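You operate a simulated robot arm through the tools that you are given. There is no shell and no other tool. Be economical: measure what you need, move in short steps, check, and stop when the job is done.

The job below is to be done with a simulated robot arm. You get a single attempt, and the scene is never put back.

JOB
Open the dryer door, put the large socket on the shelf inside the dryer and shut the door again. Then put the steel flange on the middle of the packing table. Then take the steel nut and put it on the middle of the packing table. Then fetch the aluminium nut and set it on the middle of the packing table. Then fetch the stainless sleeve and set it on the right end of the packing table. Then put the yellow sieve on the middle of the packing table away on the top of the bench. Then take the rag on the right end of the packing table and put it away on the upper shelf of the store rack. Then fetch the pipe from the right end of the packing table and set it on the clear pane there. Then put the bracket on the top of the goods stand. Keep to this order. Set down upright: bracket.

Only the result counts: the job must be done as asked and must still hold three seconds after the hand-in. Knocking over, shifting, dropping, spilling or breaking anything else fails it.

ROBOT AND FRAMES
A 6-joint arm with a four-finger gripper on a trunk, on a base that drives. Base frame: it is fixed to the floor where the robot stands at the start and does not move with it; the origin is under the middle of the robot, x ahead of it, y to its left, z up. Lengths are in m, angles in degrees, forces in N, time in s.
With the tool pointing down near the work surface it reaches from about 0.3 to 0.7 m from the robot's upright axis, wherever it stands. Its first joint turns from -166.0 to 166.0 degrees. Places, roughly: aluminium nut (6x5x3 cm) [-5, -4.2, 0.8]; bracket (5x6x6 cm) [-8, -4.2, 1.3]; dryer door [0.4, 0.2, 1.1]; large socket (8x8x8 cm) [1, -0.6, 0.9]; middle of the packing table [-5.5, -4.3, 0.8]; pane (26x17x2 cm) [-6.7, -5, 0.8]; pipe (15x4x3 cm) [-6.4, -5, 0.8]; rag (10x7x3 cm) [-6.4, -4.8, 0.8]; right end of the packing table [-6.5, -4.8, 0.8]; shelf inside the dryer [0.6, 0.2, 0.9]; stainless sleeve (4x4x4 cm) [-4.9, -4.3, 0.8]; steel flange (7x6x3 cm) [-4.9, -4.1, 0.8]; steel nut (6x5x3 cm) [-5, -4.1, 0.8]; top of the bench [-8.1, -2.9, 0.8]; top of the goods stand [-6.1, -2.7, 0.7]; upper shelf of the store rack [0.3, 1.4, 1.3]; yellow sieve (6x6x3 cm) [-5.6, -4.4, 0.8]. Payload 3.43 kg.
Tool frame: the origin (TCP) lies between the finger pads and is the grasp point; the fingertips stand 0.03 m ahead of it; z points along the fingers, y is the line along which they close. The gripper opens to 0.12 m. The gripper's body begins 0.085 m behind the TCP.
Orientation is that of the tool frame in the base frame, as a unit quaternion [w, x, y, z]. With the fingers straight down and closing along the base's y, the tool's x points along the base's -x, its y along +y and its z along -z.

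CONTROLS
- The arm moves only by the tool jog_arm. Its arguments are lists of equal length, an entry for each row: "translation": the shift along the base's x, y, z in m, a list of three; "dr": the turn, a rotation vector about the base's x, y, z in degrees, a list of three; "gripper": the gripper command, from -1 (fully open) to 1 (shut), values between in proportion. In form: {"translation": [[dx, dy, dz], ...], "dr": [[rx, ry, rz], ...], "gripper": [gripper, ...]}. A call has 1 to 12 rows; each row shifts and turns the commanded pose from where the row before left it. Rows are played at 5 a second. More than 0.05 m and 8.6 degrees between two rows, or a gripper value outside its range, and nothing of the call is played. A pose out of reach is approached as far as the arm can. The call stops where the force on the tool passes 40 N (or 10 N more than at its start, if that is more) or the arm is blocked; 0.2 s more then pass. The fingers move at their own pace and stop on an object; they squeeze with about 41 N. The grip force told is the motor's: it shows also when the fingers shut on nothing. Time passes only in rows, and 0.2 s behind the last, so rows that do not move let the fingers close. The reply holds the time, the measured pose of the TCP, the force on the tool along the base axes, the opening and the grip force, in the units named above and with some noise, with the torque about the TCP (base axes, N m) and any sound that the robot's microphone picked up.
- Cameras (640 x 400 px; columns grow to the right, rows downward): "scene" is now at [0.0438, 0.1652, 1.5035]; the picture's right is [0.39, -0.92, 0.00], its down [-0.78, -0.33, -0.53] and it looks along [0.49, 0.20, -0.85] (base axes); focal length 214 px, centre (320, 200). "wrist" rides on the gripper at [0.071, -0.017, -0.121] in the tool frame; the picture's right is [0.23, 0.97, 0.00], its down [-0.81, 0.19, -0.55] and it looks along [-0.54, 0.13, 0.83] (tool axes); focal length 275 px, centre (320, 200). There is no depth. A picture from a camera that has moved, and an enlarged one, comes with that camera's place and axes in the base frame and with its lens.
- capture(camera): a new picture of that camera. The clock stands still meanwhile.
- slide_trunk(by): slides the trunk up (or, below 0, down) by that many m; the arm and the scene camera ride with it, the base frame stays. It gives what a move gives, with no picture.
- roll_base(legs): drives the robot by 1 to 6 legs, each [ahead, left, turn to the left] in m, m and degrees, along the robot's own axes; the way and the turn of a leg run together, so that a leg with both is an arc; at most 1.5 m and 180 degrees a leg. The arm and the cameras ride along, it lands a little off, and it stops where it bumps. It gives what a move gives.
- aim_head(pan, tilt): turns the head with the scene camera to pan (to the left, within 120 degrees either way) and tilt (down, from -29 to 69), counted from straight ahead of the robot. It gives what a move gives.
- close_up(camera, box): a new picture of the part [left, top, right, bottom] of that camera's present view, enlarged. The clock stands still meanwhile.
- finish_job(): hands the job in; it is judged then, once.

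Go step by step. Nothing tells you exact positions but the pictures and the camera data: compare them with the known pose of the tool, close in by small moves and look again before you grip or let go. The budget is 525 turns and 300 pictures, counting those below and the enlarged ones. Unless the task says otherwise, let go and move clear before handing in, and close with one line.

The tools are called as name(argument=value, ...) on one line, values as JSON. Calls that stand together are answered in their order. jog_arm: Moves the arm, as the interface text tells. Its arguments: {"type":"object","properties":{"translation":{"type":"array"},"dr":{"type":"array"},"gripper":{"type":"array"}},"required":["translation","dr","gripper"]} The other tools are called the same way: slide_trunk (by) slides the trunk up or down; roll_base (legs) drives the base; aim_head (pan, tilt) turns the head that bears the scene camera; capture (camera) takes a picture; close_up (camera, box) takes an enlarged picture of a part of a camera's view; finish_job () hands the job in.

At the start:

```text
clock: 0.0
ee_pos: [0.2866, 0.2914, 1.2729]
tool_rot: [0.0, 0.0, 1.0, 0.0]
ft_force: [-0.2, 0.8, 1.1]
moment: [-0.01, -0.02, 0.0]
grip_width: 0.12
gripper_force: 0.0
trunk travel left (down, up): [-0.025, 0.415]
robot x, y, heading: [0.0002, 0.0013, 0.0]
head pan, tilt: [22.8, 58.0]
```

scene: 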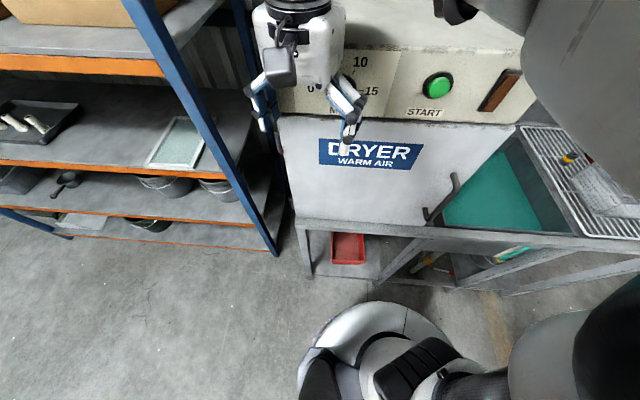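
wrist: 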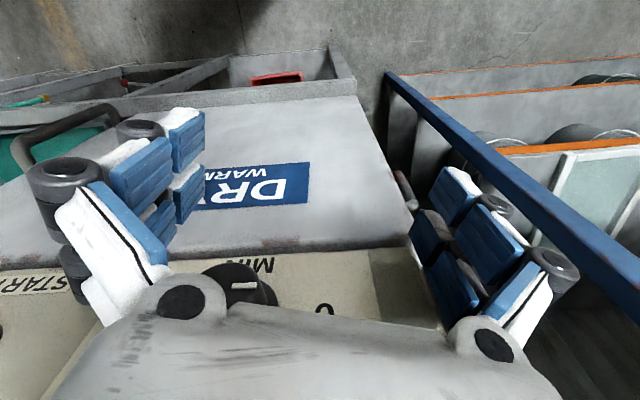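

I see the dryer with its door in front, the handle at the door's right side and a green tray/sink to the right. I'll look around first.

aim_head(pan=0, tilt=45)

capture(camera="scene")

aim_head(pan=-40, tilt=40)

capture(camera="scene")

```text
clock: 0.9
ee_pos: [0.2877, 0.2898, 1.2749]
tool_rot: [0.002, 0.001, 1.0, 0.002]
ft_force: [0.3, -0.1, 0.5]
moment: [-0.02, 0.03, -0.01]
grip_width: 0.1203
gripper_force: 0.0
trunk travel left (down, up): [-0.025, 0.415]
robot x, y, heading: [0.0005, 0.0029, 0.0]
head pan, tilt: [0.0, 45.0]
```

```text
297 pictures are left
camera scene: at [0.058, 0.1476, 1.5154], right [0.11, -0.99, 0.0], down [-0.75, -0.09, -0.66], along [0.65, 0.07, -0.75], focal length 214 px, centre (320, 200)
```

scene: 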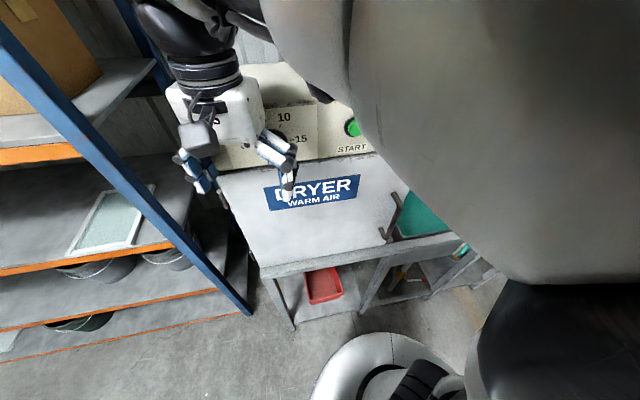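

```text
clock: 1.9
ee_pos: [0.2873, 0.2902, 1.2754]
tool_rot: [0.001, 0.001, 1.0, 0.002]
ft_force: [-0.7, -0.1, -0.1]
moment: [-0.01, 0.02, 0.02]
grip_width: 0.1201
gripper_force: 0.1
trunk travel left (down, up): [-0.025, 0.415]
robot x, y, heading: [-0.0029, -0.0013, 0.0]
head pan, tilt: [-40.0, 40.0]
```

```text
296 pictures are left
camera scene: at [0.0598, 0.1454, 1.5181], right [0.09, -1.0, 0.0], down [-0.73, -0.06, -0.68], along [0.68, 0.06, -0.73], focal length 214 px, centre (320, 200)
```

scene: 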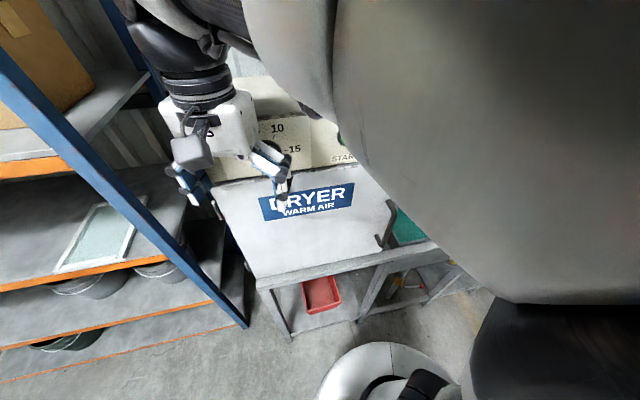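

The head hasn't turned as told; I'll see if it only lags.

jog_arm(translation=[[0, 0, 0], [0, 0, 0], [0, 0, 0], [0, 0, 0], [0, 0, 0]], dr=[[0, 0, 0], [0, 0, 0], [0, 0, 0], [0, 0, 0], [0, 0, 0]], gripper=[-1, -1, -1, -1, -1])

capture(camera="scene")

```text
clock: 3.1
ee_pos: [0.2865, 0.2901, 1.2737]
tool_rot: [0.002, 0.002, 1.0, 0.002]
ft_force: [0.5, 0.5, -1.2]
moment: [0.01, -0.02, 0.0]
grip_width: 0.1198
gripper_force: 0.0
trunk travel left (down, up): [-0.025, 0.415]
robot x, y, heading: [-0.0003, -0.0034, -0.1]
head pan, tilt: [-40.0, 40.0]
```

```text
295 pictures are left
camera scene: at [0.061, 0.1445, 1.52], right [0.07, -1.0, 0.0], down [-0.71, -0.05, -0.7], along [0.7, 0.05, -0.71], focal length 214 px, centre (320, 200)
```

scene: 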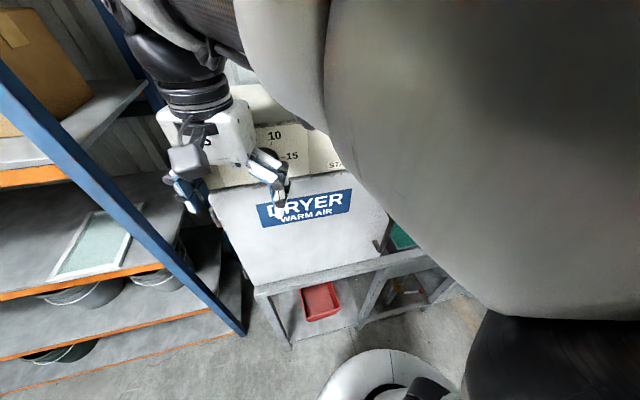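

The head is blocked by the upper arm on the right side. I'll back off a bit to get a wider view of the dryer.

roll_base(legs=[[-0.6, 0, 0]])

aim_head(pan=10, tilt=30)

capture(camera="scene")

```text
clock: 6.5
ee_pos: [-0.3132, 0.2899, 1.2738]
tool_rot: [0.002, 0.002, 1.0, 0.002]
ft_force: [0.1, -0.3, -0.1]
moment: [-0.01, -0.01, -0.02]
grip_width: 0.1198
gripper_force: 0.0
trunk travel left (down, up): [-0.025, 0.415]
robot x, y, heading: [-0.6001, -0.0006, 0.1]
head pan, tilt: [-40.0, 40.0]
```

```text
clock: 7.7
ee_pos: [-0.3133, 0.2906, 1.2747]
tool_rot: [0.001, 0.001, 1.0, 0.002]
ft_force: [0.1, -0.7, 0.2]
moment: [0.03, 0.02, 0.04]
grip_width: 0.1201
gripper_force: 0.0
trunk travel left (down, up): [-0.025, 0.415]
robot x, y, heading: [-0.5991, 0.0004, -0.4]
head pan, tilt: [10.0, 30.0]
```

```text
294 pictures are left
camera scene: at [-0.531, 0.1546, 1.5429], right [0.17, -0.99, 0.0], down [-0.5, -0.09, -0.86], along [0.85, 0.15, -0.5], focal length 214 px, centre (320, 200)
```

scene: 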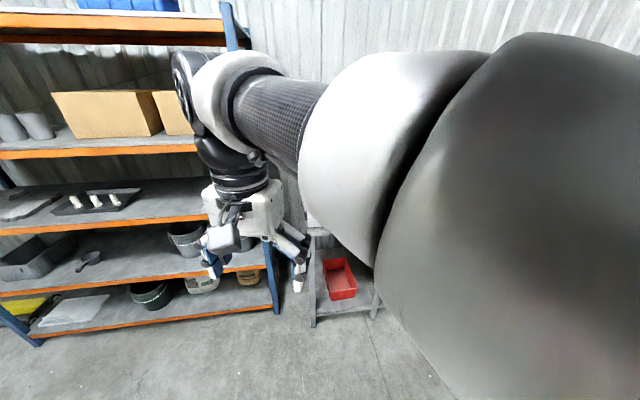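

The arm blocks the view. I'll swing it to the right.

jog_arm(translation=[[0.02, -0.045, 0], [0.02, -0.045, 0], [0.02, -0.045, 0], [0.01, -0.048, 0], [0.0, -0.05, 0], [0, -0.05, 0], [0, -0.05, 0], [0, -0.05, 0], [-0.01, -0.048, 0], [-0.01, -0.048, 0], [-0.01, -0.048, 0], [-0.01, -0.048, 0]], dr=[[0, 0, 0], [0, 0, 0], [0, 0, 0], [0, 0, 0], [0, 0, 0], [0, 0, 0], [0, 0, 0], [0, 0, 0], [0, 0, 0], [0, 0, 0], [0, 0, 0], [0, 0, 0]], gripper=[-1, -1, -1, -1, -1, -1, -1, -1, -1, -1, -1, -1])

capture(camera="scene")

```text
clock: 10.3
ee_pos: [-0.2816, -0.2845, 1.2743]
tool_rot: [0.001, 0.003, 1.0, 0.001]
ft_force: [0.1, 1.1, 0.2]
moment: [0.05, 0.01, 0.0]
grip_width: 0.1198
gripper_force: 0.0
trunk travel left (down, up): [-0.025, 0.415]
robot x, y, heading: [-0.6001, 0.0004, 0.1]
head pan, tilt: [10.0, 30.0]
```

```text
293 pictures are left
camera scene: at [-0.5306, 0.1535, 1.5434], right [0.17, -0.99, 0.0], down [-0.49, -0.09, -0.87], along [0.85, 0.15, -0.5], focal length 214 px, centre (320, 200)
```

scene: 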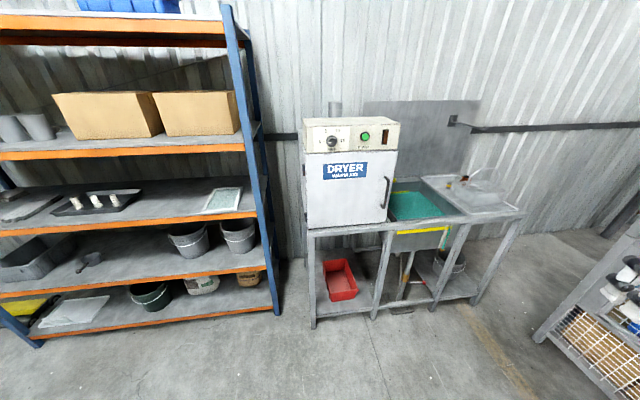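

Now a clear view: dryer, sink and drain board, rack to the left. Enlarging the dryer and the drain board.

close_up(camera="scene", box=[280, 100, 440, 240])

close_up(camera="scene", box=[380, 140, 540, 240])

aim_head(pan=40, tilt=20)

capture(camera="scene")

```text
2.86 times, centred on (360, 170) of scene
camera zoom: at [-0.5306, 0.1535, 1.5434], right [0.17, -0.99, 0.0], down [-0.49, -0.09, -0.87], along [0.85, 0.15, -0.5], focal length 613 px, centre (206, 286)
```

zoom: 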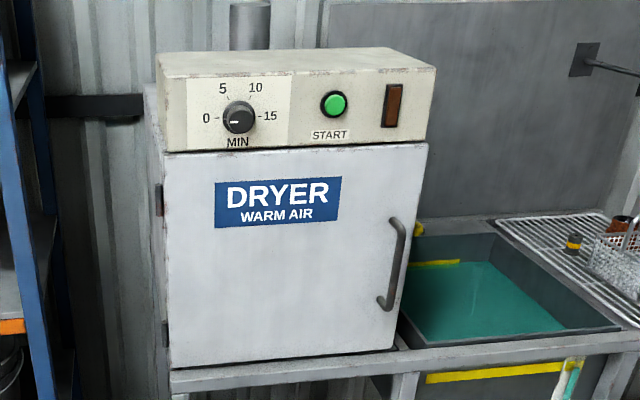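

```text
4.00 times, centred on (460, 190) of scene
camera zoom: at [-0.5306, 0.1535, 1.5434], right [0.17, -0.99, 0.0], down [-0.49, -0.09, -0.87], along [0.85, 0.15, -0.5], focal length 858 px, centre (-240, 240)
```

zoom: 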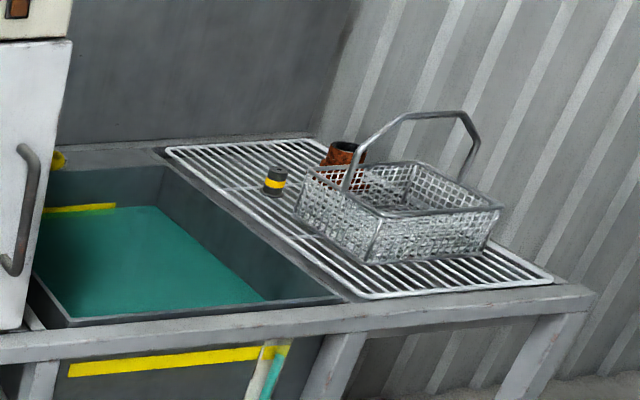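

```text
clock: 11.2
ee_pos: [-0.282, -0.2826, 1.2749]
tool_rot: [0.001, 0.003, 1.0, 0.001]
ft_force: [0.8, -0.2, -1.0]
moment: [0.01, -0.02, 0.02]
grip_width: 0.1197
gripper_force: 0.1
trunk travel left (down, up): [-0.025, 0.415]
robot x, y, heading: [-0.599, -0.0013, -0.1]
head pan, tilt: [40.0, 20.0]
```

```text
290 pictures are left
camera scene: at [-0.5483, 0.1988, 1.5593], right [0.64, -0.77, 0.0], down [-0.26, -0.22, -0.94], along [0.72, 0.6, -0.34], focal length 214 px, centre (320, 200)
```

scene: 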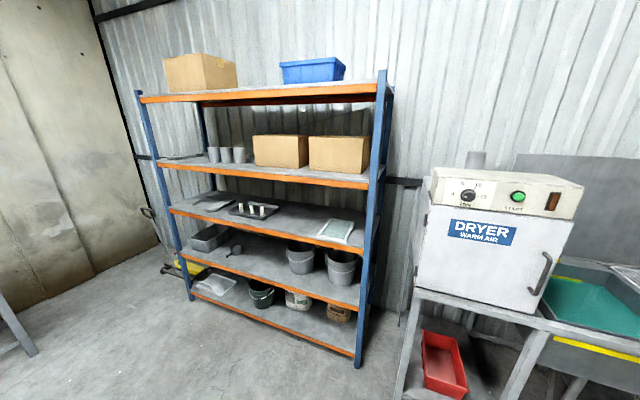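

Dryer door: hinge line near (0.326, 0.362), right edge near (0.459, -0.029), z 0.864–1.258, handle bar around (0.405, -0.01, 1.07). I'll turn the tool to horizontal to grip the handle.

jog_arm(translation=[[0.02, 0.01, 0], [0.02, 0.01, 0], [0.02, 0.01, 0], [0.02, 0.01, 0], [0.02, 0.01, 0], [0.02, 0.01, 0], [0.02, 0.01, 0], [0.02, 0.01, 0], [0.02, 0.01, 0], [0.02, 0.01, 0], [0.02, 0.01, 0], [0, 0, 0]], dr=[[0, -8, 0], [0, -8, 0], [0, -8, 0], [0, -8, 0], [0, -8, 0], [0, -8, 0], [0, -8, 0], [0, -8, 0], [0, -8, 0], [0, -8, 0], [0, -8, 0], [0, -2, 0]], gripper=[-1, -1, -1, -1, -1, -1, -1, -1, -1, -1, -1, -1])

capture(camera="wrist")

```text
clock: 13.8
ee_pos: [-0.0629, -0.1744, 1.2729]
tool_rot: [0.708, 0.0, 0.706, 0.002]
ft_force: [0.0, 0.7, -0.8]
moment: [-0.03, 0.0, 0.03]
grip_width: 0.1199
gripper_force: 0.1
trunk travel left (down, up): [-0.025, 0.415]
robot x, y, heading: [-0.6011, 0.004, -0.0]
head pan, tilt: [40.0, 20.0]
```

```text
289 pictures are left
camera wrist: at [-0.1823, -0.1916, 1.2019], right [0.0, 0.97, -0.23], down [-0.56, 0.19, 0.81], along [0.83, 0.13, 0.54], focal length 275 px, centre (320, 200)
```

wrist: 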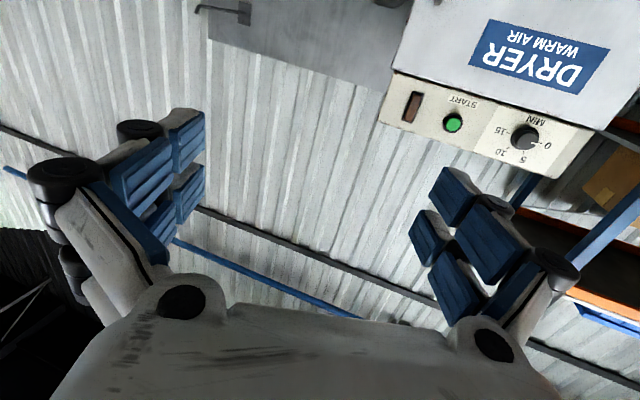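

Horizontal works. Next I drive nearer and point the tool squarely at the handle.

roll_base(legs=[[0.3, -0.25, 0]])

jog_arm(translation=[[0, 0.04, -0.02], [0, 0.04, -0.02], [0, 0.04, -0.02], [0, 0.04, -0.02], [0, 0.04, -0.02], [0, 0.04, -0.02], [0, 0.04, -0.02], [0, 0.03, -0.02], [0, 0.03, -0.02], [0, 0.03, -0.02]], dr=[[0, 0, 6], [0, 0, 6], [0, 0, 6.8], [0, 0, 0], [0, 0, 0], [0, 0, 0], [0, 0, 0], [0, 0, 0], [0, 0, 0], [0, 0, 0]], gripper=[-1, -1, -1, -1, -1, -1, -1, -1, -1, -1])

aim_head(pan=5, tilt=35)

capture(camera="wrist")

capture(camera="scene")

```text
clock: 16.3
ee_pos: [0.2344, -0.4241, 1.274]
tool_rot: [0.708, 0.001, 0.706, 0.003]
ft_force: [0.5, -0.2, -0.7]
moment: [0.0, -0.04, 0.01]
grip_width: 0.1199
gripper_force: 0.2
trunk travel left (down, up): [-0.025, 0.415]
robot x, y, heading: [-0.3055, -0.2506, -0.0]
head pan, tilt: [40.0, 20.0]
```

```text
clock: 18.5
ee_pos: [0.2686, -0.1365, 1.1371]
tool_rot: [0.692, -0.113, 0.7, 0.135]
ft_force: [1.0, -0.1, -0.8]
moment: [-0.03, 0.0, -0.01]
grip_width: 0.1198
gripper_force: 0.1
out of reach, approached as far as the arm can: row 7, 8, 9, 10
trunk travel left (down, up): [-0.025, 0.415]
robot x, y, heading: [-0.3033, -0.2499, -0.3]
head pan, tilt: [40.0, 20.0]
```

```text
clock: 19.5
ee_pos: [0.2687, -0.137, 1.1384]
tool_rot: [0.692, -0.112, 0.7, 0.134]
ft_force: [0.7, 0.1, -0.2]
moment: [0.02, -0.01, 0.04]
grip_width: 0.12
gripper_force: 0.0
trunk travel left (down, up): [-0.025, 0.415]
robot x, y, heading: [-0.2991, -0.2486, 0.0]
head pan, tilt: [5.0, 35.0]
```

```text
288 pictures are left
camera wrist: at [0.1602, -0.1923, 1.067], right [-0.34, 0.92, -0.2], down [-0.57, -0.03, 0.82], along [0.75, 0.39, 0.54], focal length 275 px, centre (320, 200)
```

wrist: 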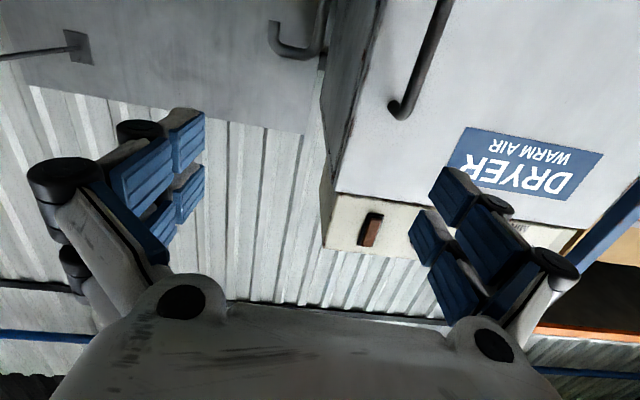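

```text
287 pictures are left
camera scene: at [-0.2349, -0.1028, 1.5355], right [0.09, -1.0, 0.0], down [-0.57, -0.05, -0.82], along [0.82, 0.07, -0.57], focal length 214 px, centre (320, 200)
```

scene: 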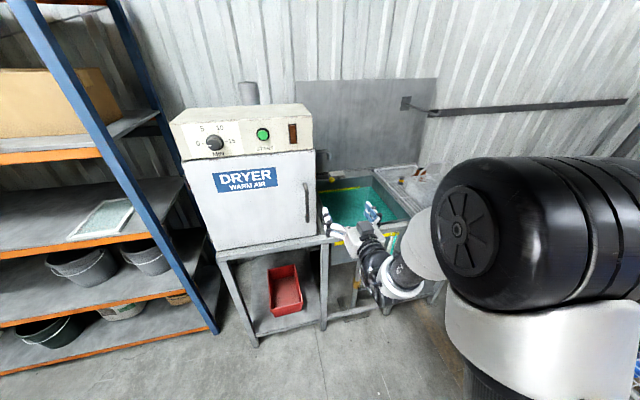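

Going lower with a level tool isn't reachable; I'll pitch the tool 30° down and retry.

jog_arm(translation=[[0, 0, 0], [0, 0, 0], [0, 0, 0], [0, 0, 0]], dr=[[-2.4, 7.1, 0], [-2.4, 7.1, 0], [-2.4, 7.1, 0], [-2.4, 7.1, 0]], gripper=[-1, -1, -1, -1])

```text
clock: 20.5
ee_pos: [0.2701, -0.1382, 1.1371]
tool_rot: [0.493, -0.14, 0.854, 0.085]
ft_force: [-0.5, 0.7, -0.2]
moment: [-0.01, -0.02, 0.0]
grip_width: 0.1201
gripper_force: 0.0
trunk travel left (down, up): [-0.025, 0.415]
robot x, y, heading: [-0.3031, -0.2493, -0.2]
head pan, tilt: [5.0, 35.0]
```

jog_arm(translation=[[0, 0.03, -0.02], [0, 0.03, -0.02], [0, 0.022, -0.02]], dr=[[0, 0, 0], [0, 0, 0], [0, 0, 0]], gripper=[-1, -1, -1])

capture(camera="wrist")

capture(camera="scene")

```text
clock: 21.3
ee_pos: [0.2749, -0.0952, 1.1035]
tool_rot: [0.492, -0.142, 0.854, 0.088]
ft_force: [-0.3, -1.0, -0.6]
moment: [0.01, 0.0, -0.03]
grip_width: 0.12
gripper_force: 0.0
out of reach, approached as far as the arm can: row 2, 3
trunk travel left (down, up): [-0.025, 0.415]
robot x, y, heading: [-0.3036, -0.2491, -0.1]
head pan, tilt: [5.0, 35.0]
```

```text
286 pictures are left
camera wrist: at [0.1482, -0.1572, 1.1018], right [-0.43, 0.88, -0.19], down [-0.13, 0.15, 0.98], along [0.89, 0.45, 0.05], focal length 275 px, centre (320, 200)
```

wrist: 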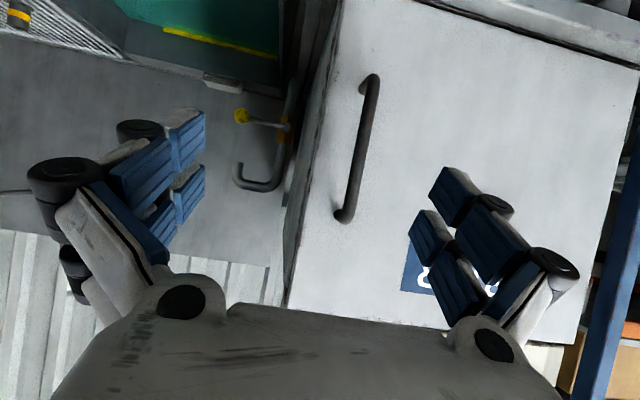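

```text
285 pictures are left
camera scene: at [-0.2352, -0.1028, 1.5355], right [0.09, -1.0, 0.0], down [-0.57, -0.05, -0.82], along [0.82, 0.07, -0.57], focal length 214 px, centre (320, 200)
```

scene: 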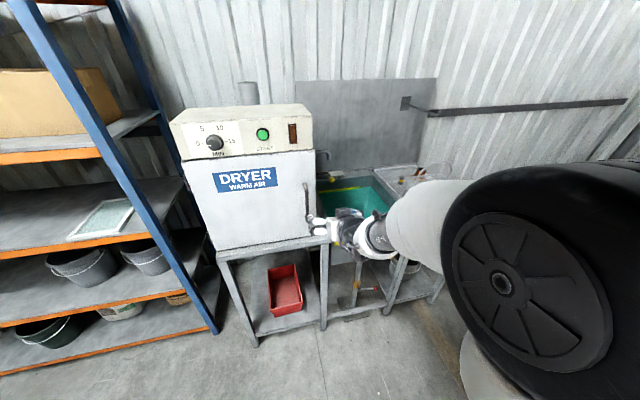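

roll_base(legs=[[-0.15, 0, 0]])

jog_arm(translation=[[0.04, 0, 0], [0.04, 0, 0], [0.04, 0.02, 0], [0.03, 0.02, 0]], dr=[[0, 0, 0], [0, 0, 0], [0, 0, 0], [0, 0, 0]], gripper=[-1, -1, -1, -1])

```text
clock: 22.7
ee_pos: [0.1243, -0.0944, 1.1039]
tool_rot: [0.493, -0.142, 0.853, 0.089]
ft_force: [-0.2, 0.3, 0.4]
moment: [0.01, 0.02, 0.01]
grip_width: 0.12
gripper_force: 0.0
trunk travel left (down, up): [-0.025, 0.415]
robot x, y, heading: [-0.4503, -0.2495, 0.0]
head pan, tilt: [5.0, 35.0]
```

```text
clock: 23.7
ee_pos: [0.2775, -0.0537, 1.1033]
tool_rot: [0.491, -0.142, 0.855, 0.089]
ft_force: [0.3, -0.2, -0.3]
moment: [-0.04, 0.04, -0.01]
grip_width: 0.1197
gripper_force: 0.0
trunk travel left (down, up): [-0.025, 0.415]
robot x, y, heading: [-0.4511, -0.251, -0.4]
head pan, tilt: [5.0, 35.0]
```

It was too close (folded); farther out works. Checking the handle now.

capture(camera="wrist")

close_up(camera="scene", box=[240, 100, 400, 240])

```text
284 pictures are left
camera wrist: at [0.151, -0.1162, 1.1013], right [-0.43, 0.88, -0.19], down [-0.13, 0.15, 0.98], along [0.89, 0.45, 0.05], focal length 275 px, centre (320, 200)
```

wrist: 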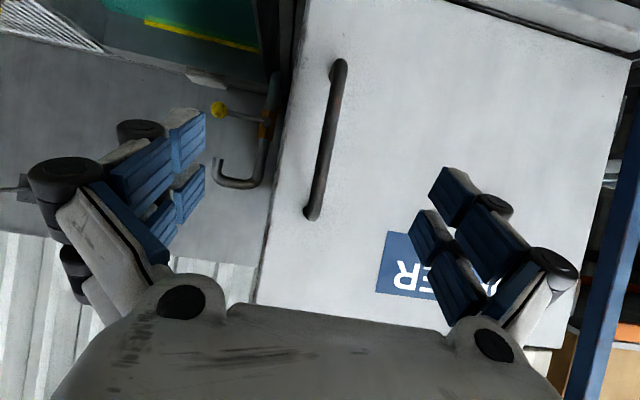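

```text
2.86 times, centred on (320, 170) of scene
camera zoom: at [-0.3839, -0.1024, 1.5354], right [0.09, -1.0, 0.0], down [-0.57, -0.05, -0.82], along [0.82, 0.07, -0.57], focal length 613 px, centre (320, 286)
```

zoom: 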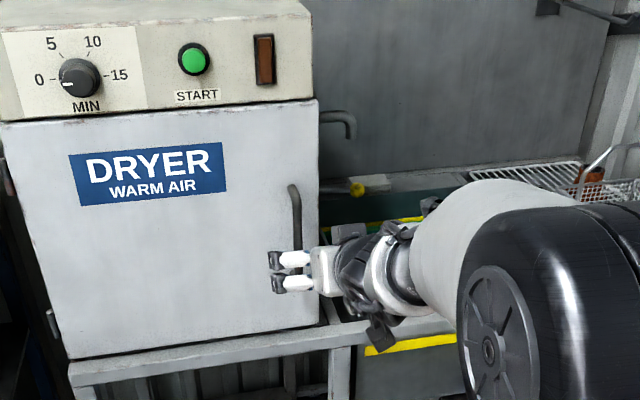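

The bar lies about (0.40, 0.0), z 1.02–1.13. Moving in on it.

jog_arm(translation=[[0.028, 0.0125, -0.01], [0.028, 0.0125, -0.01], [0.028, 0.0125, -0.01], [0.028, 0.0125, -0.01]], dr=[[0, 0, 0], [0, 0, 0], [0, 0, 0], [0, 0, 0]], gripper=[-1, -1, -1, -1])

capture(camera="wrist")

close_up(camera="scene", box=[240, 100, 400, 240])

```text
clock: 24.7
ee_pos: [0.3881, -0.004, 1.0622]
tool_rot: [0.492, -0.139, 0.854, 0.092]
ft_force: [0.8, -0.7, -1.0]
moment: [0.02, 0.0, 0.09]
grip_width: 0.1195
gripper_force: 0.1
trunk travel left (down, up): [-0.025, 0.415]
robot x, y, heading: [-0.4562, -0.2468, 0.2]
head pan, tilt: [5.0, 35.0]
```

```text
282 pictures are left
camera wrist: at [0.2622, -0.0654, 1.0604], right [-0.43, 0.89, -0.18], down [-0.13, 0.14, 0.98], along [0.9, 0.44, 0.05], focal length 275 px, centre (320, 200)
```

wrist: 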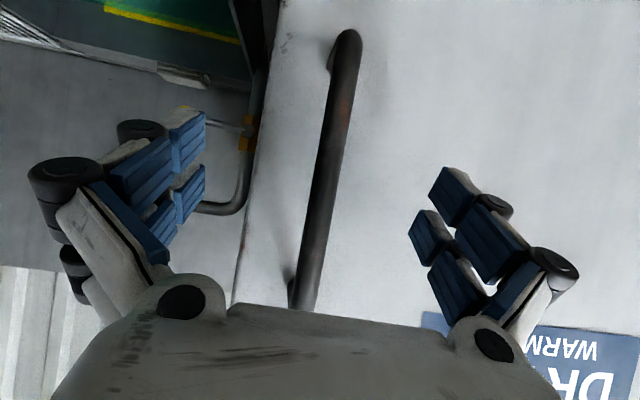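

```text
2.86 times, centred on (320, 170) of scene
camera zoom: at [-0.3837, -0.1026, 1.5354], right [0.09, -1.0, 0.0], down [-0.57, -0.05, -0.82], along [0.82, 0.07, -0.57], focal length 613 px, centre (320, 286)
```

zoom: 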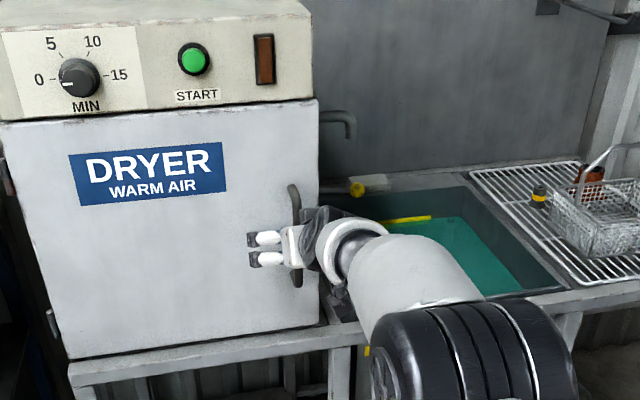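

jog_arm(translation=[[0.012, 0.004, 0], [0, 0, 0], [0, 0, 0], [0, 0, 0], [0, 0, 0], [0, 0, 0], [0, 0, 0]], dr=[[0, 0, 0], [0, 0, 0], [0, 0, 0], [0, 0, 0], [0, 0, 0], [0, 0, 0], [0, 0, 0]], gripper=[-1, 0.5, 1, 1, 1, 1, 1])

capture(camera="wrist")

```text
clock: 26.3
ee_pos: [0.3987, -0.0085, 1.0651]
tool_rot: [0.494, -0.139, 0.854, 0.087]
ft_force: [-11.5, -34.1, 0.8]
moment: [-0.17, 0.42, 0.04]
grip_width: 0.0617
gripper_force: 40.5
trunk travel left (down, up): [-0.025, 0.415]
robot x, y, heading: [-0.4523, -0.2516, -0.2]
head pan, tilt: [5.0, 35.0]
```

```text
280 pictures are left
camera wrist: at [0.2726, -0.0708, 1.063], right [-0.43, 0.89, -0.19], down [-0.13, 0.14, 0.98], along [0.9, 0.44, 0.05], focal length 275 px, centre (320, 200)
```

wrist: 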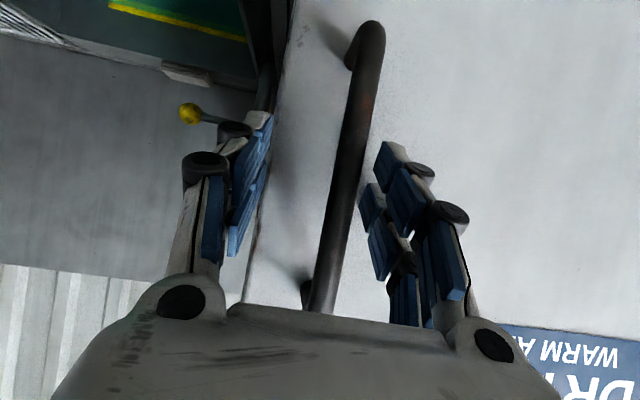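

Contact is on one finger only. I'll look closely before shifting.

close_up(camera="wrist", box=[160, 0, 480, 330])

close_up(camera="scene", box=[280, 130, 360, 200])

```text
1.21 times, centred on (320, 165) of wrist
camera zoom: at [0.2726, -0.0708, 1.063], right [-0.43, 0.89, -0.19], down [-0.13, 0.14, 0.98], along [0.9, 0.44, 0.05], focal length 334 px, centre (320, 242)
```

zoom: 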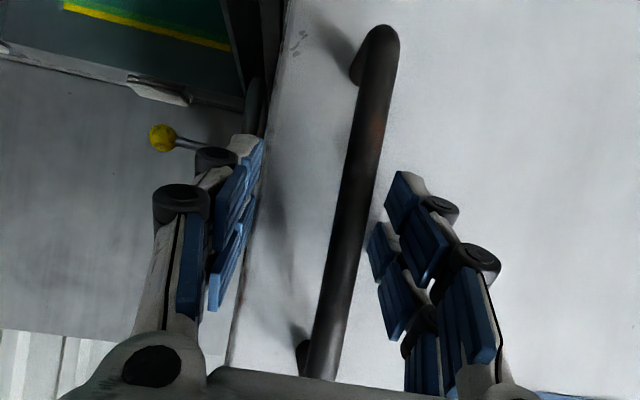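

```text
5.71 times, centred on (320, 165) of scene
camera zoom: at [-0.3865, -0.1081, 1.5361], right [0.09, -1.0, 0.0], down [-0.57, -0.05, -0.82], along [0.82, 0.07, -0.57], focal length 1226 px, centre (320, 400)
```

zoom: 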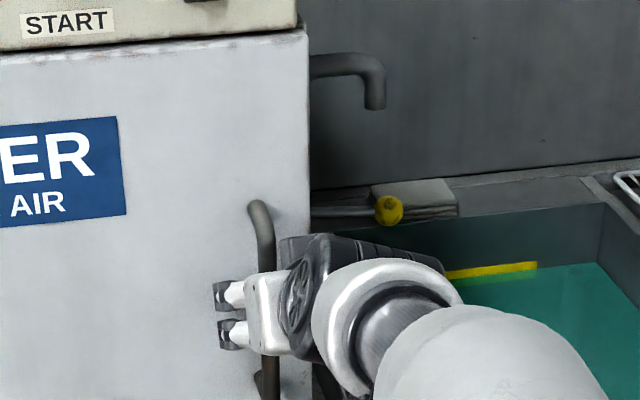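

jog_arm(translation=[[0, 0, 0], [0, 0, 0], [-0.004, 0.012, 0], [-0.004, 0.012, 0], [0, 0, 0], [0, 0, 0], [0, 0, 0], [0, 0, 0], [0, 0, 0]], dr=[[0, 0, 0], [0, 0, 0], [0, 0, 0], [0, 0, 0], [0, 0, 0], [0, 0, 0], [0, 0, 0], [0, 0, 0], [0, 0, 0]], gripper=[-0.6, -0.6, -0.6, -0.6, 1, 1, 1, 1, 1])

close_up(camera="wrist", box=[160, 0, 480, 330])

```text
clock: 28.2
ee_pos: [0.3924, 0.0058, 1.0659]
tool_rot: [0.494, -0.137, 0.855, 0.084]
ft_force: [-15.1, -28.9, 6.6]
moment: [-0.62, -0.25, 0.14]
grip_width: 0.0231
gripper_force: 16.1
trunk travel left (down, up): [-0.025, 0.415]
robot x, y, heading: [-0.454, -0.2524, -0.2]
head pan, tilt: [5.0, 35.0]
stopped in row 9: the force on the tool passed its limit at 47 N (the readings are from after the stop); the commanded pose is now the measured one
```

```text
1.21 times, centred on (320, 165) of wrist
camera zoom: at [0.2655, -0.0548, 1.0638], right [-0.42, 0.89, -0.19], down [-0.13, 0.15, 0.98], along [0.9, 0.43, 0.05], focal length 334 px, centre (320, 242)
```

zoom: 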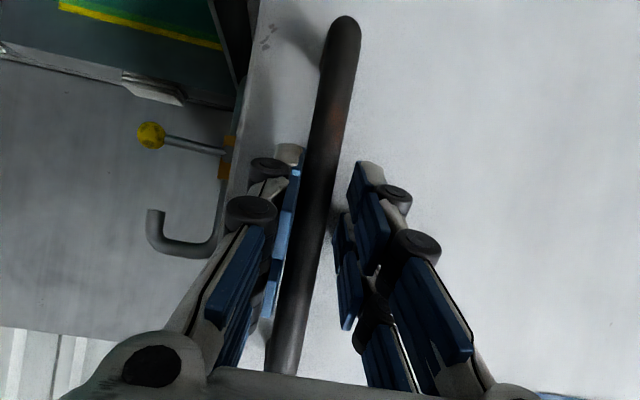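

Nearly gripped; letting the fingers finish closing.

jog_arm(translation=[[0, 0, 0], [0, 0, 0], [0, 0, 0]], dr=[[0, 0, 0], [0, 0, 0], [0, 0, 0]], gripper=[1, 1, 1])

close_up(camera="wrist", box=[160, 0, 480, 330])

```text
clock: 28.7
ee_pos: [0.3956, 0.0009, 1.0651]
tool_rot: [0.493, -0.136, 0.855, 0.08]
ft_force: [-12.2, -15.5, 5.8]
moment: [-0.77, 0.49, -0.18]
grip_width: 0.0127
gripper_force: 39.3
trunk travel left (down, up): [-0.025, 0.415]
robot x, y, heading: [-0.4483, -0.2504, -0.4]
head pan, tilt: [5.0, 35.0]
stopped in row 2: the force on the tool passed its limit at 44 N (the readings are from after the stop); the commanded pose is now the measured one
```

```text
1.21 times, centred on (320, 165) of wrist
camera zoom: at [0.2673, -0.0588, 1.0634], right [-0.41, 0.89, -0.2], down [-0.13, 0.16, 0.98], along [0.9, 0.43, 0.05], focal length 334 px, centre (320, 242)
```

zoom: 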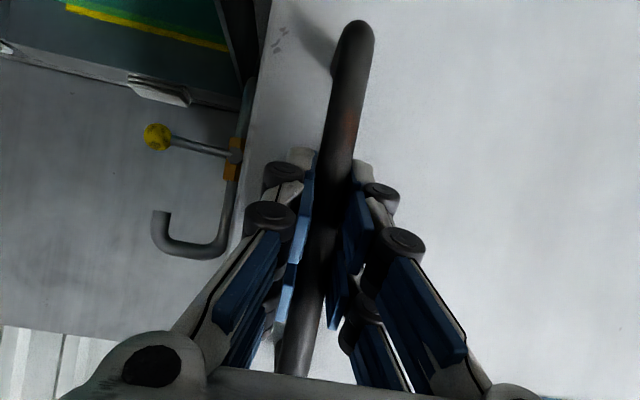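

Handle gripped at about (0.396, 0.001). Pulling along the hinge arc.

jog_arm(translation=[[-0.0254, -0.0041, 0], [-0.0255, -0.0022, 0], [-0.0257, -0.0004, 0], [-0.0257, 0.0013, 0]], dr=[[0, 0, -4], [0, 0, -4], [0, 0, -4], [0, 0, -4]], gripper=[1, 1, 1, 1])

capture(camera="scene")

```text
clock: 29.3
ee_pos: [0.3506, -0.0054, 1.0623]
tool_rot: [0.48, -0.077, 0.872, 0.063]
ft_force: [2.8, -7.2, 11.1]
moment: [-1.91, 0.59, -0.05]
grip_width: 0.0141
gripper_force: 45.2
trunk travel left (down, up): [-0.025, 0.415]
robot x, y, heading: [-0.4549, -0.2533, -0.3]
head pan, tilt: [5.0, 35.0]
stopped in row 2: the force on the tool passed its limit at 43 N (the readings are from after the stop); the commanded pose is now the measured one
```

```text
275 pictures are left
camera scene: at [-0.3828, -0.1058, 1.5356], right [0.08, -1.0, 0.0], down [-0.57, -0.05, -0.82], along [0.82, 0.07, -0.57], focal length 214 px, centre (320, 200)
```

scene: 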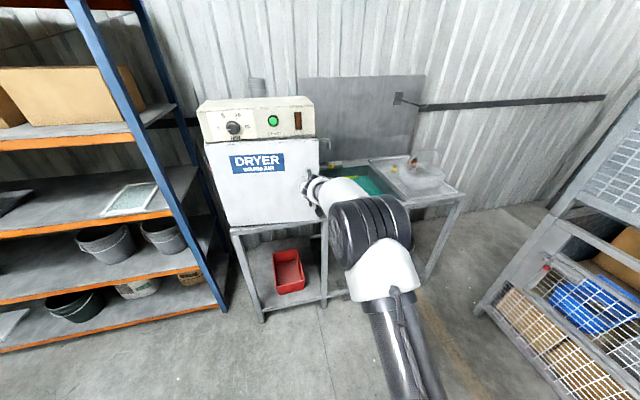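

jog_arm(translation=[[-0.0128, -0.0005, 0], [-0.0128, 0, 0], [-0.0128, 0.0005, 0], [-0.0128, 0.001, 0], [-0.0128, 0.0015, 0], [-0.0128, 0.0018, 0]], dr=[[0, 0, -2], [0, 0, -2], [0, 0, -2], [0, 0, -2], [0, 0, -2], [0, 0, -2]], gripper=[1, 1, 1, 1, 1, 1])

close_up(camera="scene", box=[180, 80, 400, 240])

```text
clock: 30.7
ee_pos: [0.2694, -0.0036, 1.0645]
tool_rot: [0.484, 0.018, 0.875, 0.012]
ft_force: [-3.2, -25.6, 25.9]
moment: [-1.77, 0.77, 0.09]
grip_width: 0.0145
gripper_force: 44.6
trunk travel left (down, up): [-0.025, 0.415]
robot x, y, heading: [-0.4526, -0.2516, -0.2]
head pan, tilt: [5.0, 35.0]
```

```text
2.50 times, centred on (290, 160) of scene
camera zoom: at [-0.3871, -0.1092, 1.5363], right [0.08, -1.0, 0.0], down [-0.57, -0.04, -0.82], along [0.82, 0.07, -0.57], focal length 536 px, centre (395, 300)
```

zoom: 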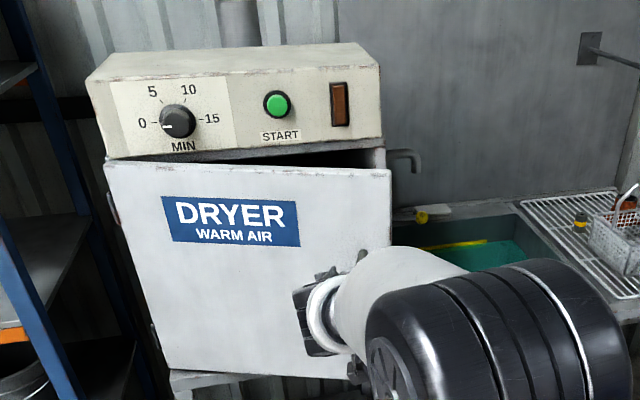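

Door opening well (about 20°). Continuing along the arc.

jog_arm(translation=[[-0.0159, 0.0028, 0.003], [-0.0157, 0.0035, 0], [-0.0156, 0.0042, 0], [-0.0154, 0.0048, 0], [-0.0151, 0.0055, 0], [-0.0149, 0.0061, 0], [-0.0146, 0.0068, 0], [-0.0142, 0.0074, 0]], dr=[[0, 0, -2.5], [0, 0, -2.5], [0, 0, -2.5], [0, 0, -2.5], [0, 0, -2.5], [0, 0, -2.5], [0, 0, -2.5], [0, 0, -2.5]], gripper=[1, 1, 1, 1, 1, 1, 1, 1])

close_up(camera="scene", box=[180, 80, 400, 240])

```text
clock: 32.5
ee_pos: [0.146, 0.0361, 1.0646]
tool_rot: [0.475, 0.171, 0.86, -0.074]
ft_force: [-20.3, -36.8, 2.6]
moment: [-1.58, 1.1, 0.15]
grip_width: 0.0142
gripper_force: 45.1
trunk travel left (down, up): [-0.025, 0.415]
robot x, y, heading: [-0.4542, -0.2494, -0.2]
head pan, tilt: [5.0, 35.0]
```

```text
2.50 times, centred on (290, 160) of scene
camera zoom: at [-0.3871, -0.11, 1.5362], right [0.08, -1.0, 0.0], down [-0.57, -0.04, -0.82], along [0.82, 0.07, -0.57], focal length 536 px, centre (395, 300)
```

zoom: 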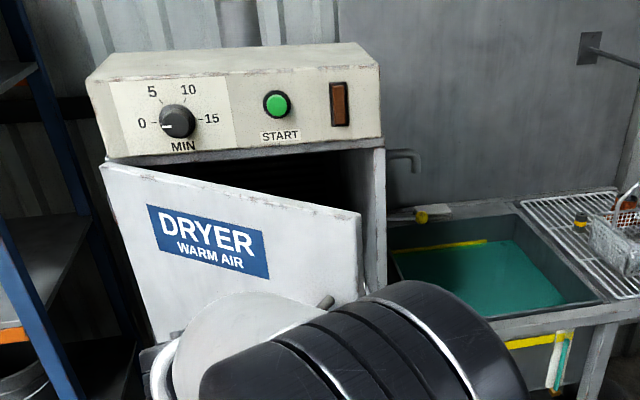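

jog_arm(translation=[[-0.016, 0.005, 0], [-0.0155, 0.006, 0], [-0.0137, 0.0088, 0], [-0.0133, 0.0094, 0], [-0.0129, 0.01, 0], [-0.0125, 0.0105, 0], [-0.012, 0.011, 0], [-0.0115, 0.0115, 0]], dr=[[0, 0, -2.5], [0, 0, -2.5], [0, 0, -2.5], [0, 0, -2.5], [0, 0, -2.5], [0, 0, -2.5], [0, 0, -2.5], [0, 0, -2.5]], gripper=[1, 1, 1, 1, 1, 1, 1, 1])

close_up(camera="scene", box=[180, 80, 400, 240])

```text
clock: 34.3
ee_pos: [0.041, 0.1157, 1.0643]
tool_rot: [0.457, 0.313, 0.819, -0.15]
ft_force: [-8.1, -6.4, -6.2]
moment: [-1.22, 0.86, 0.15]
grip_width: 0.0143
gripper_force: 45.5
trunk travel left (down, up): [-0.025, 0.415]
robot x, y, heading: [-0.452, -0.2498, -0.5]
head pan, tilt: [5.0, 35.0]
```

```text
2.50 times, centred on (290, 160) of scene
camera zoom: at [-0.3846, -0.1051, 1.5356], right [0.08, -1.0, 0.0], down [-0.57, -0.05, -0.82], along [0.82, 0.07, -0.57], focal length 536 px, centre (395, 300)
```

zoom: 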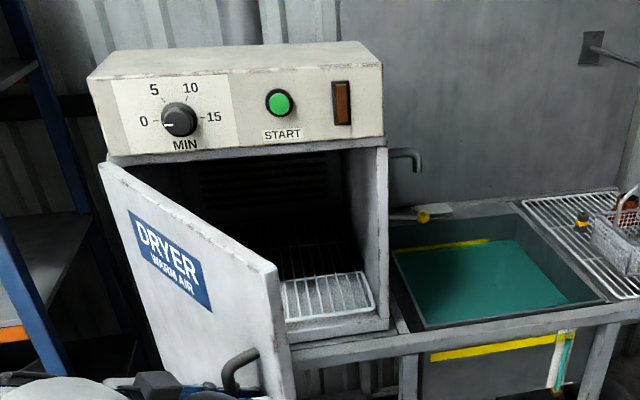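

jog_arm(translation=[[-0.0124, 0.0153, 0], [-0.0116, 0.0159, 0], [-0.0107, 0.0165, 0], [-0.0099, 0.0171, 0], [-0.0089, 0.0176, 0], [-0.008, 0.018, 0], [-0.007, 0.0184, 0], [-0.006, 0.0187, 0]], dr=[[0, 0, -3], [0, 0, -3], [0, 0, -3], [0, 0, -3], [0, 0, -3], [0, 0, -3], [0, 0, -3], [0, 0, -3]], gripper=[1, 1, 1, 1, 1, 1, 1, 1])

close_up(camera="scene", box=[180, 80, 400, 240])

```text
clock: 35.5
ee_pos: [-0.0116, 0.1881, 1.0642]
tool_rot: [0.435, 0.409, 0.774, -0.212]
ft_force: [-10.5, -5.7, 7.4]
moment: [-1.96, 0.41, 0.13]
grip_width: 0.0139
gripper_force: 45.1
out of reach, approached as far as the arm can: row 5
trunk travel left (down, up): [-0.025, 0.415]
robot x, y, heading: [-0.4547, -0.2473, -0.2]
head pan, tilt: [5.0, 35.0]
stopped in row 5: the force on the tool passed its limit at 46 N (the readings are from after the stop); the commanded pose is now the measured one
```

```text
2.50 times, centred on (290, 160) of scene
camera zoom: at [-0.3864, -0.1062, 1.5359], right [0.08, -1.0, 0.0], down [-0.57, -0.05, -0.82], along [0.82, 0.07, -0.57], focal length 536 px, centre (395, 300)
```

zoom: 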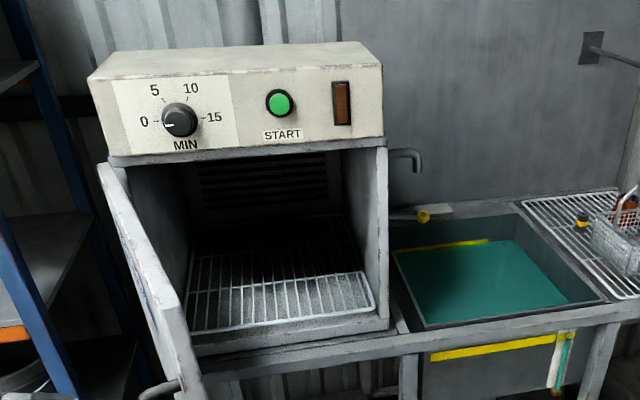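

Door about 74° open. I release and back away along the tool axis by driving.

jog_arm(translation=[[0, 0, 0], [0, 0, 0], [0, 0, 0], [0, 0, 0]], dr=[[0, 0, 0], [0, 0, 0], [0, 0, 0], [0, 0, 0]], gripper=[-0.2, -0.2, -0.2, -0.2])

roll_base(legs=[[-0.09, 0.12, 0]])

capture(camera="scene")

capture(camera="wrist")

```text
clock: 36.5
ee_pos: [-0.0087, 0.1891, 1.0616]
tool_rot: [0.434, 0.41, 0.774, -0.21]
ft_force: [-0.1, -0.9, 0.0]
moment: [-0.02, -0.02, -0.01]
grip_width: 0.0723
gripper_force: 0.0
trunk travel left (down, up): [-0.025, 0.415]
robot x, y, heading: [-0.4536, -0.2514, -0.7]
head pan, tilt: [5.0, 35.0]
```

```text
clock: 37.8
ee_pos: [-0.0994, 0.3105, 1.0625]
tool_rot: [0.435, 0.409, 0.774, -0.21]
ft_force: [-0.1, 0.3, 0.1]
moment: [-0.02, -0.02, -0.02]
grip_width: 0.0719
gripper_force: 0.0
trunk travel left (down, up): [-0.025, 0.415]
robot x, y, heading: [-0.544, -0.1303, -0.4]
head pan, tilt: [5.0, 35.0]
```

```text
270 pictures are left
camera scene: at [-0.4741, 0.0157, 1.5355], right [0.08, -1.0, 0.0], down [-0.57, -0.05, -0.82], along [0.82, 0.07, -0.57], focal length 214 px, centre (320, 200)
```

scene: 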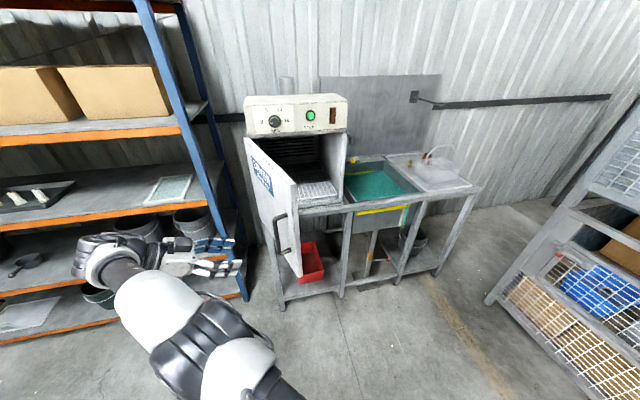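

```text
269 pictures are left
camera wrist: at [-0.1935, 0.415, 1.0653], right [0.73, 0.67, -0.16], down [0.11, 0.12, 0.99], along [0.68, -0.74, 0.01], focal length 275 px, centre (320, 200)
```

wrist: 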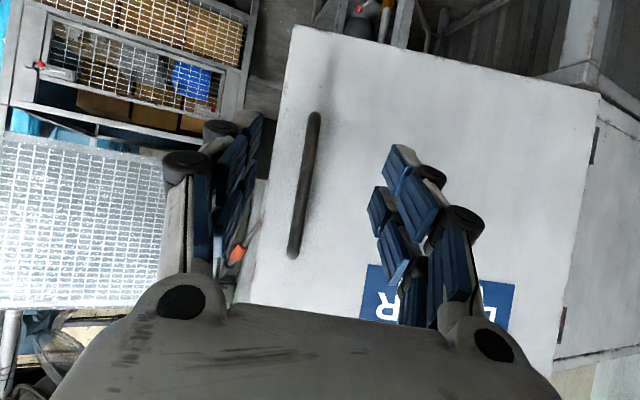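

roll_base(legs=[[-0.3, -0.1, 0]])

jog_arm(translation=[[0.03, -0.04, 0], [0.035, -0.035, 0], [0.035, -0.035, 0], [0.035, -0.035, 0], [0.035, -0.035, 0], [0.035, -0.035, 0], [0.035, -0.035, 0], [0.035, -0.035, 0]], dr=[[0, 0, 7], [0, 0, 7], [0, 0, 7], [0, 0, 7], [0, 0, 7], [0, 0, 7], [0, 0, 7], [0, 0, 7]], gripper=[1, 1, 1, 1, 1, 1, 1, 1])

capture(camera="scene")

```text
clock: 39.9
ee_pos: [-0.398, 0.2116, 1.061]
tool_rot: [0.434, 0.41, 0.775, -0.209]
ft_force: [0.3, 0.6, 0.4]
moment: [0.01, 0.01, 0.02]
grip_width: 0.072
gripper_force: 0.1
trunk travel left (down, up): [-0.025, 0.415]
robot x, y, heading: [-0.842, -0.2298, -0.3]
head pan, tilt: [5.0, 35.0]
```

```text
clock: 41.7
ee_pos: [-0.1219, -0.0743, 1.0618]
tool_rot: [0.482, -0.002, 0.876, 0.02]
ft_force: [0.1, -0.1, -1.0]
moment: [0.02, 0.03, 0.02]
grip_width: 0.0004
gripper_force: 33.8
trunk travel left (down, up): [-0.025, 0.415]
robot x, y, heading: [-0.8417, -0.2258, -0.8]
head pan, tilt: [5.0, 35.0]
```

```text
268 pictures are left
camera scene: at [-0.7713, -0.0836, 1.5355], right [0.08, -1.0, 0.0], down [-0.57, -0.05, -0.82], along [0.82, 0.07, -0.57], focal length 214 px, centre (320, 200)
```

scene: 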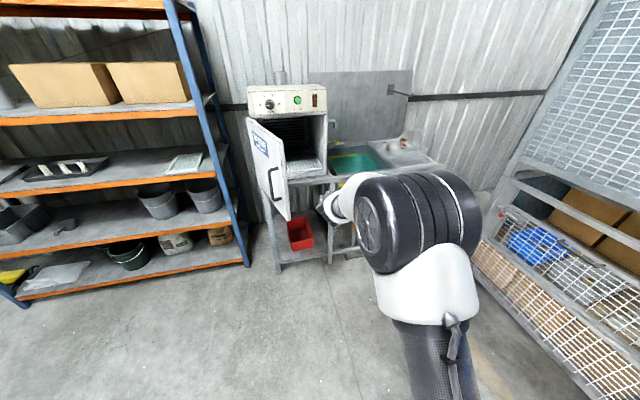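

roll_base(legs=[[0.22, 0, 0], [0, 0.18, 0]])

jog_arm(translation=[[0, 0.025, 0], [0, 0.025, 0], [0, 0.025, 0], [0, 0.025, 0], [0, 0.025, 0], [0, 0.025, 0], [0, 0.025, 0], [0, 0.025, 0]], dr=[[0, 0, 0], [0, 0, 0], [0, 0, 0], [0, 0, 0], [0, 0, 0], [0, 0, 0], [0, 0, 0], [0, 0, 0]], gripper=[1, 1, 1, 1, 1, 1, 1, 1])

capture(camera="scene")

```text
clock: 44.5
ee_pos: [0.094, 0.1057, 1.0626]
tool_rot: [0.482, -0.002, 0.876, 0.019]
ft_force: [0.0, 0.3, -0.3]
moment: [-0.02, 0.02, -0.05]
grip_width: 0.0
gripper_force: 33.2
trunk travel left (down, up): [-0.025, 0.415]
robot x, y, heading: [-0.623, -0.0494, -0.3]
head pan, tilt: [5.0, 35.0]
```

```text
clock: 46.3
ee_pos: [0.0957, 0.3059, 1.0627]
tool_rot: [0.482, -0.002, 0.876, 0.019]
ft_force: [-0.2, -0.2, 0.0]
moment: [-0.02, 0.01, 0.02]
grip_width: 0.0001
gripper_force: 33.4
trunk travel left (down, up): [-0.025, 0.415]
robot x, y, heading: [-0.6257, -0.0514, -0.5]
head pan, tilt: [5.0, 35.0]
```

```text
267 pictures are left
camera scene: at [-0.5546, 0.0959, 1.5355], right [0.08, -1.0, 0.0], down [-0.57, -0.05, -0.82], along [0.82, 0.07, -0.57], focal length 214 px, centre (320, 200)
```

scene: 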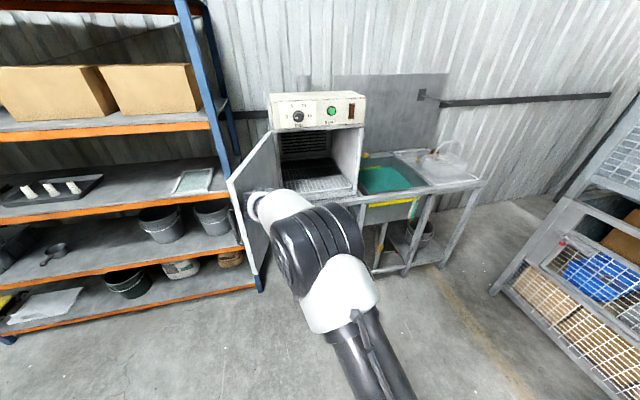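

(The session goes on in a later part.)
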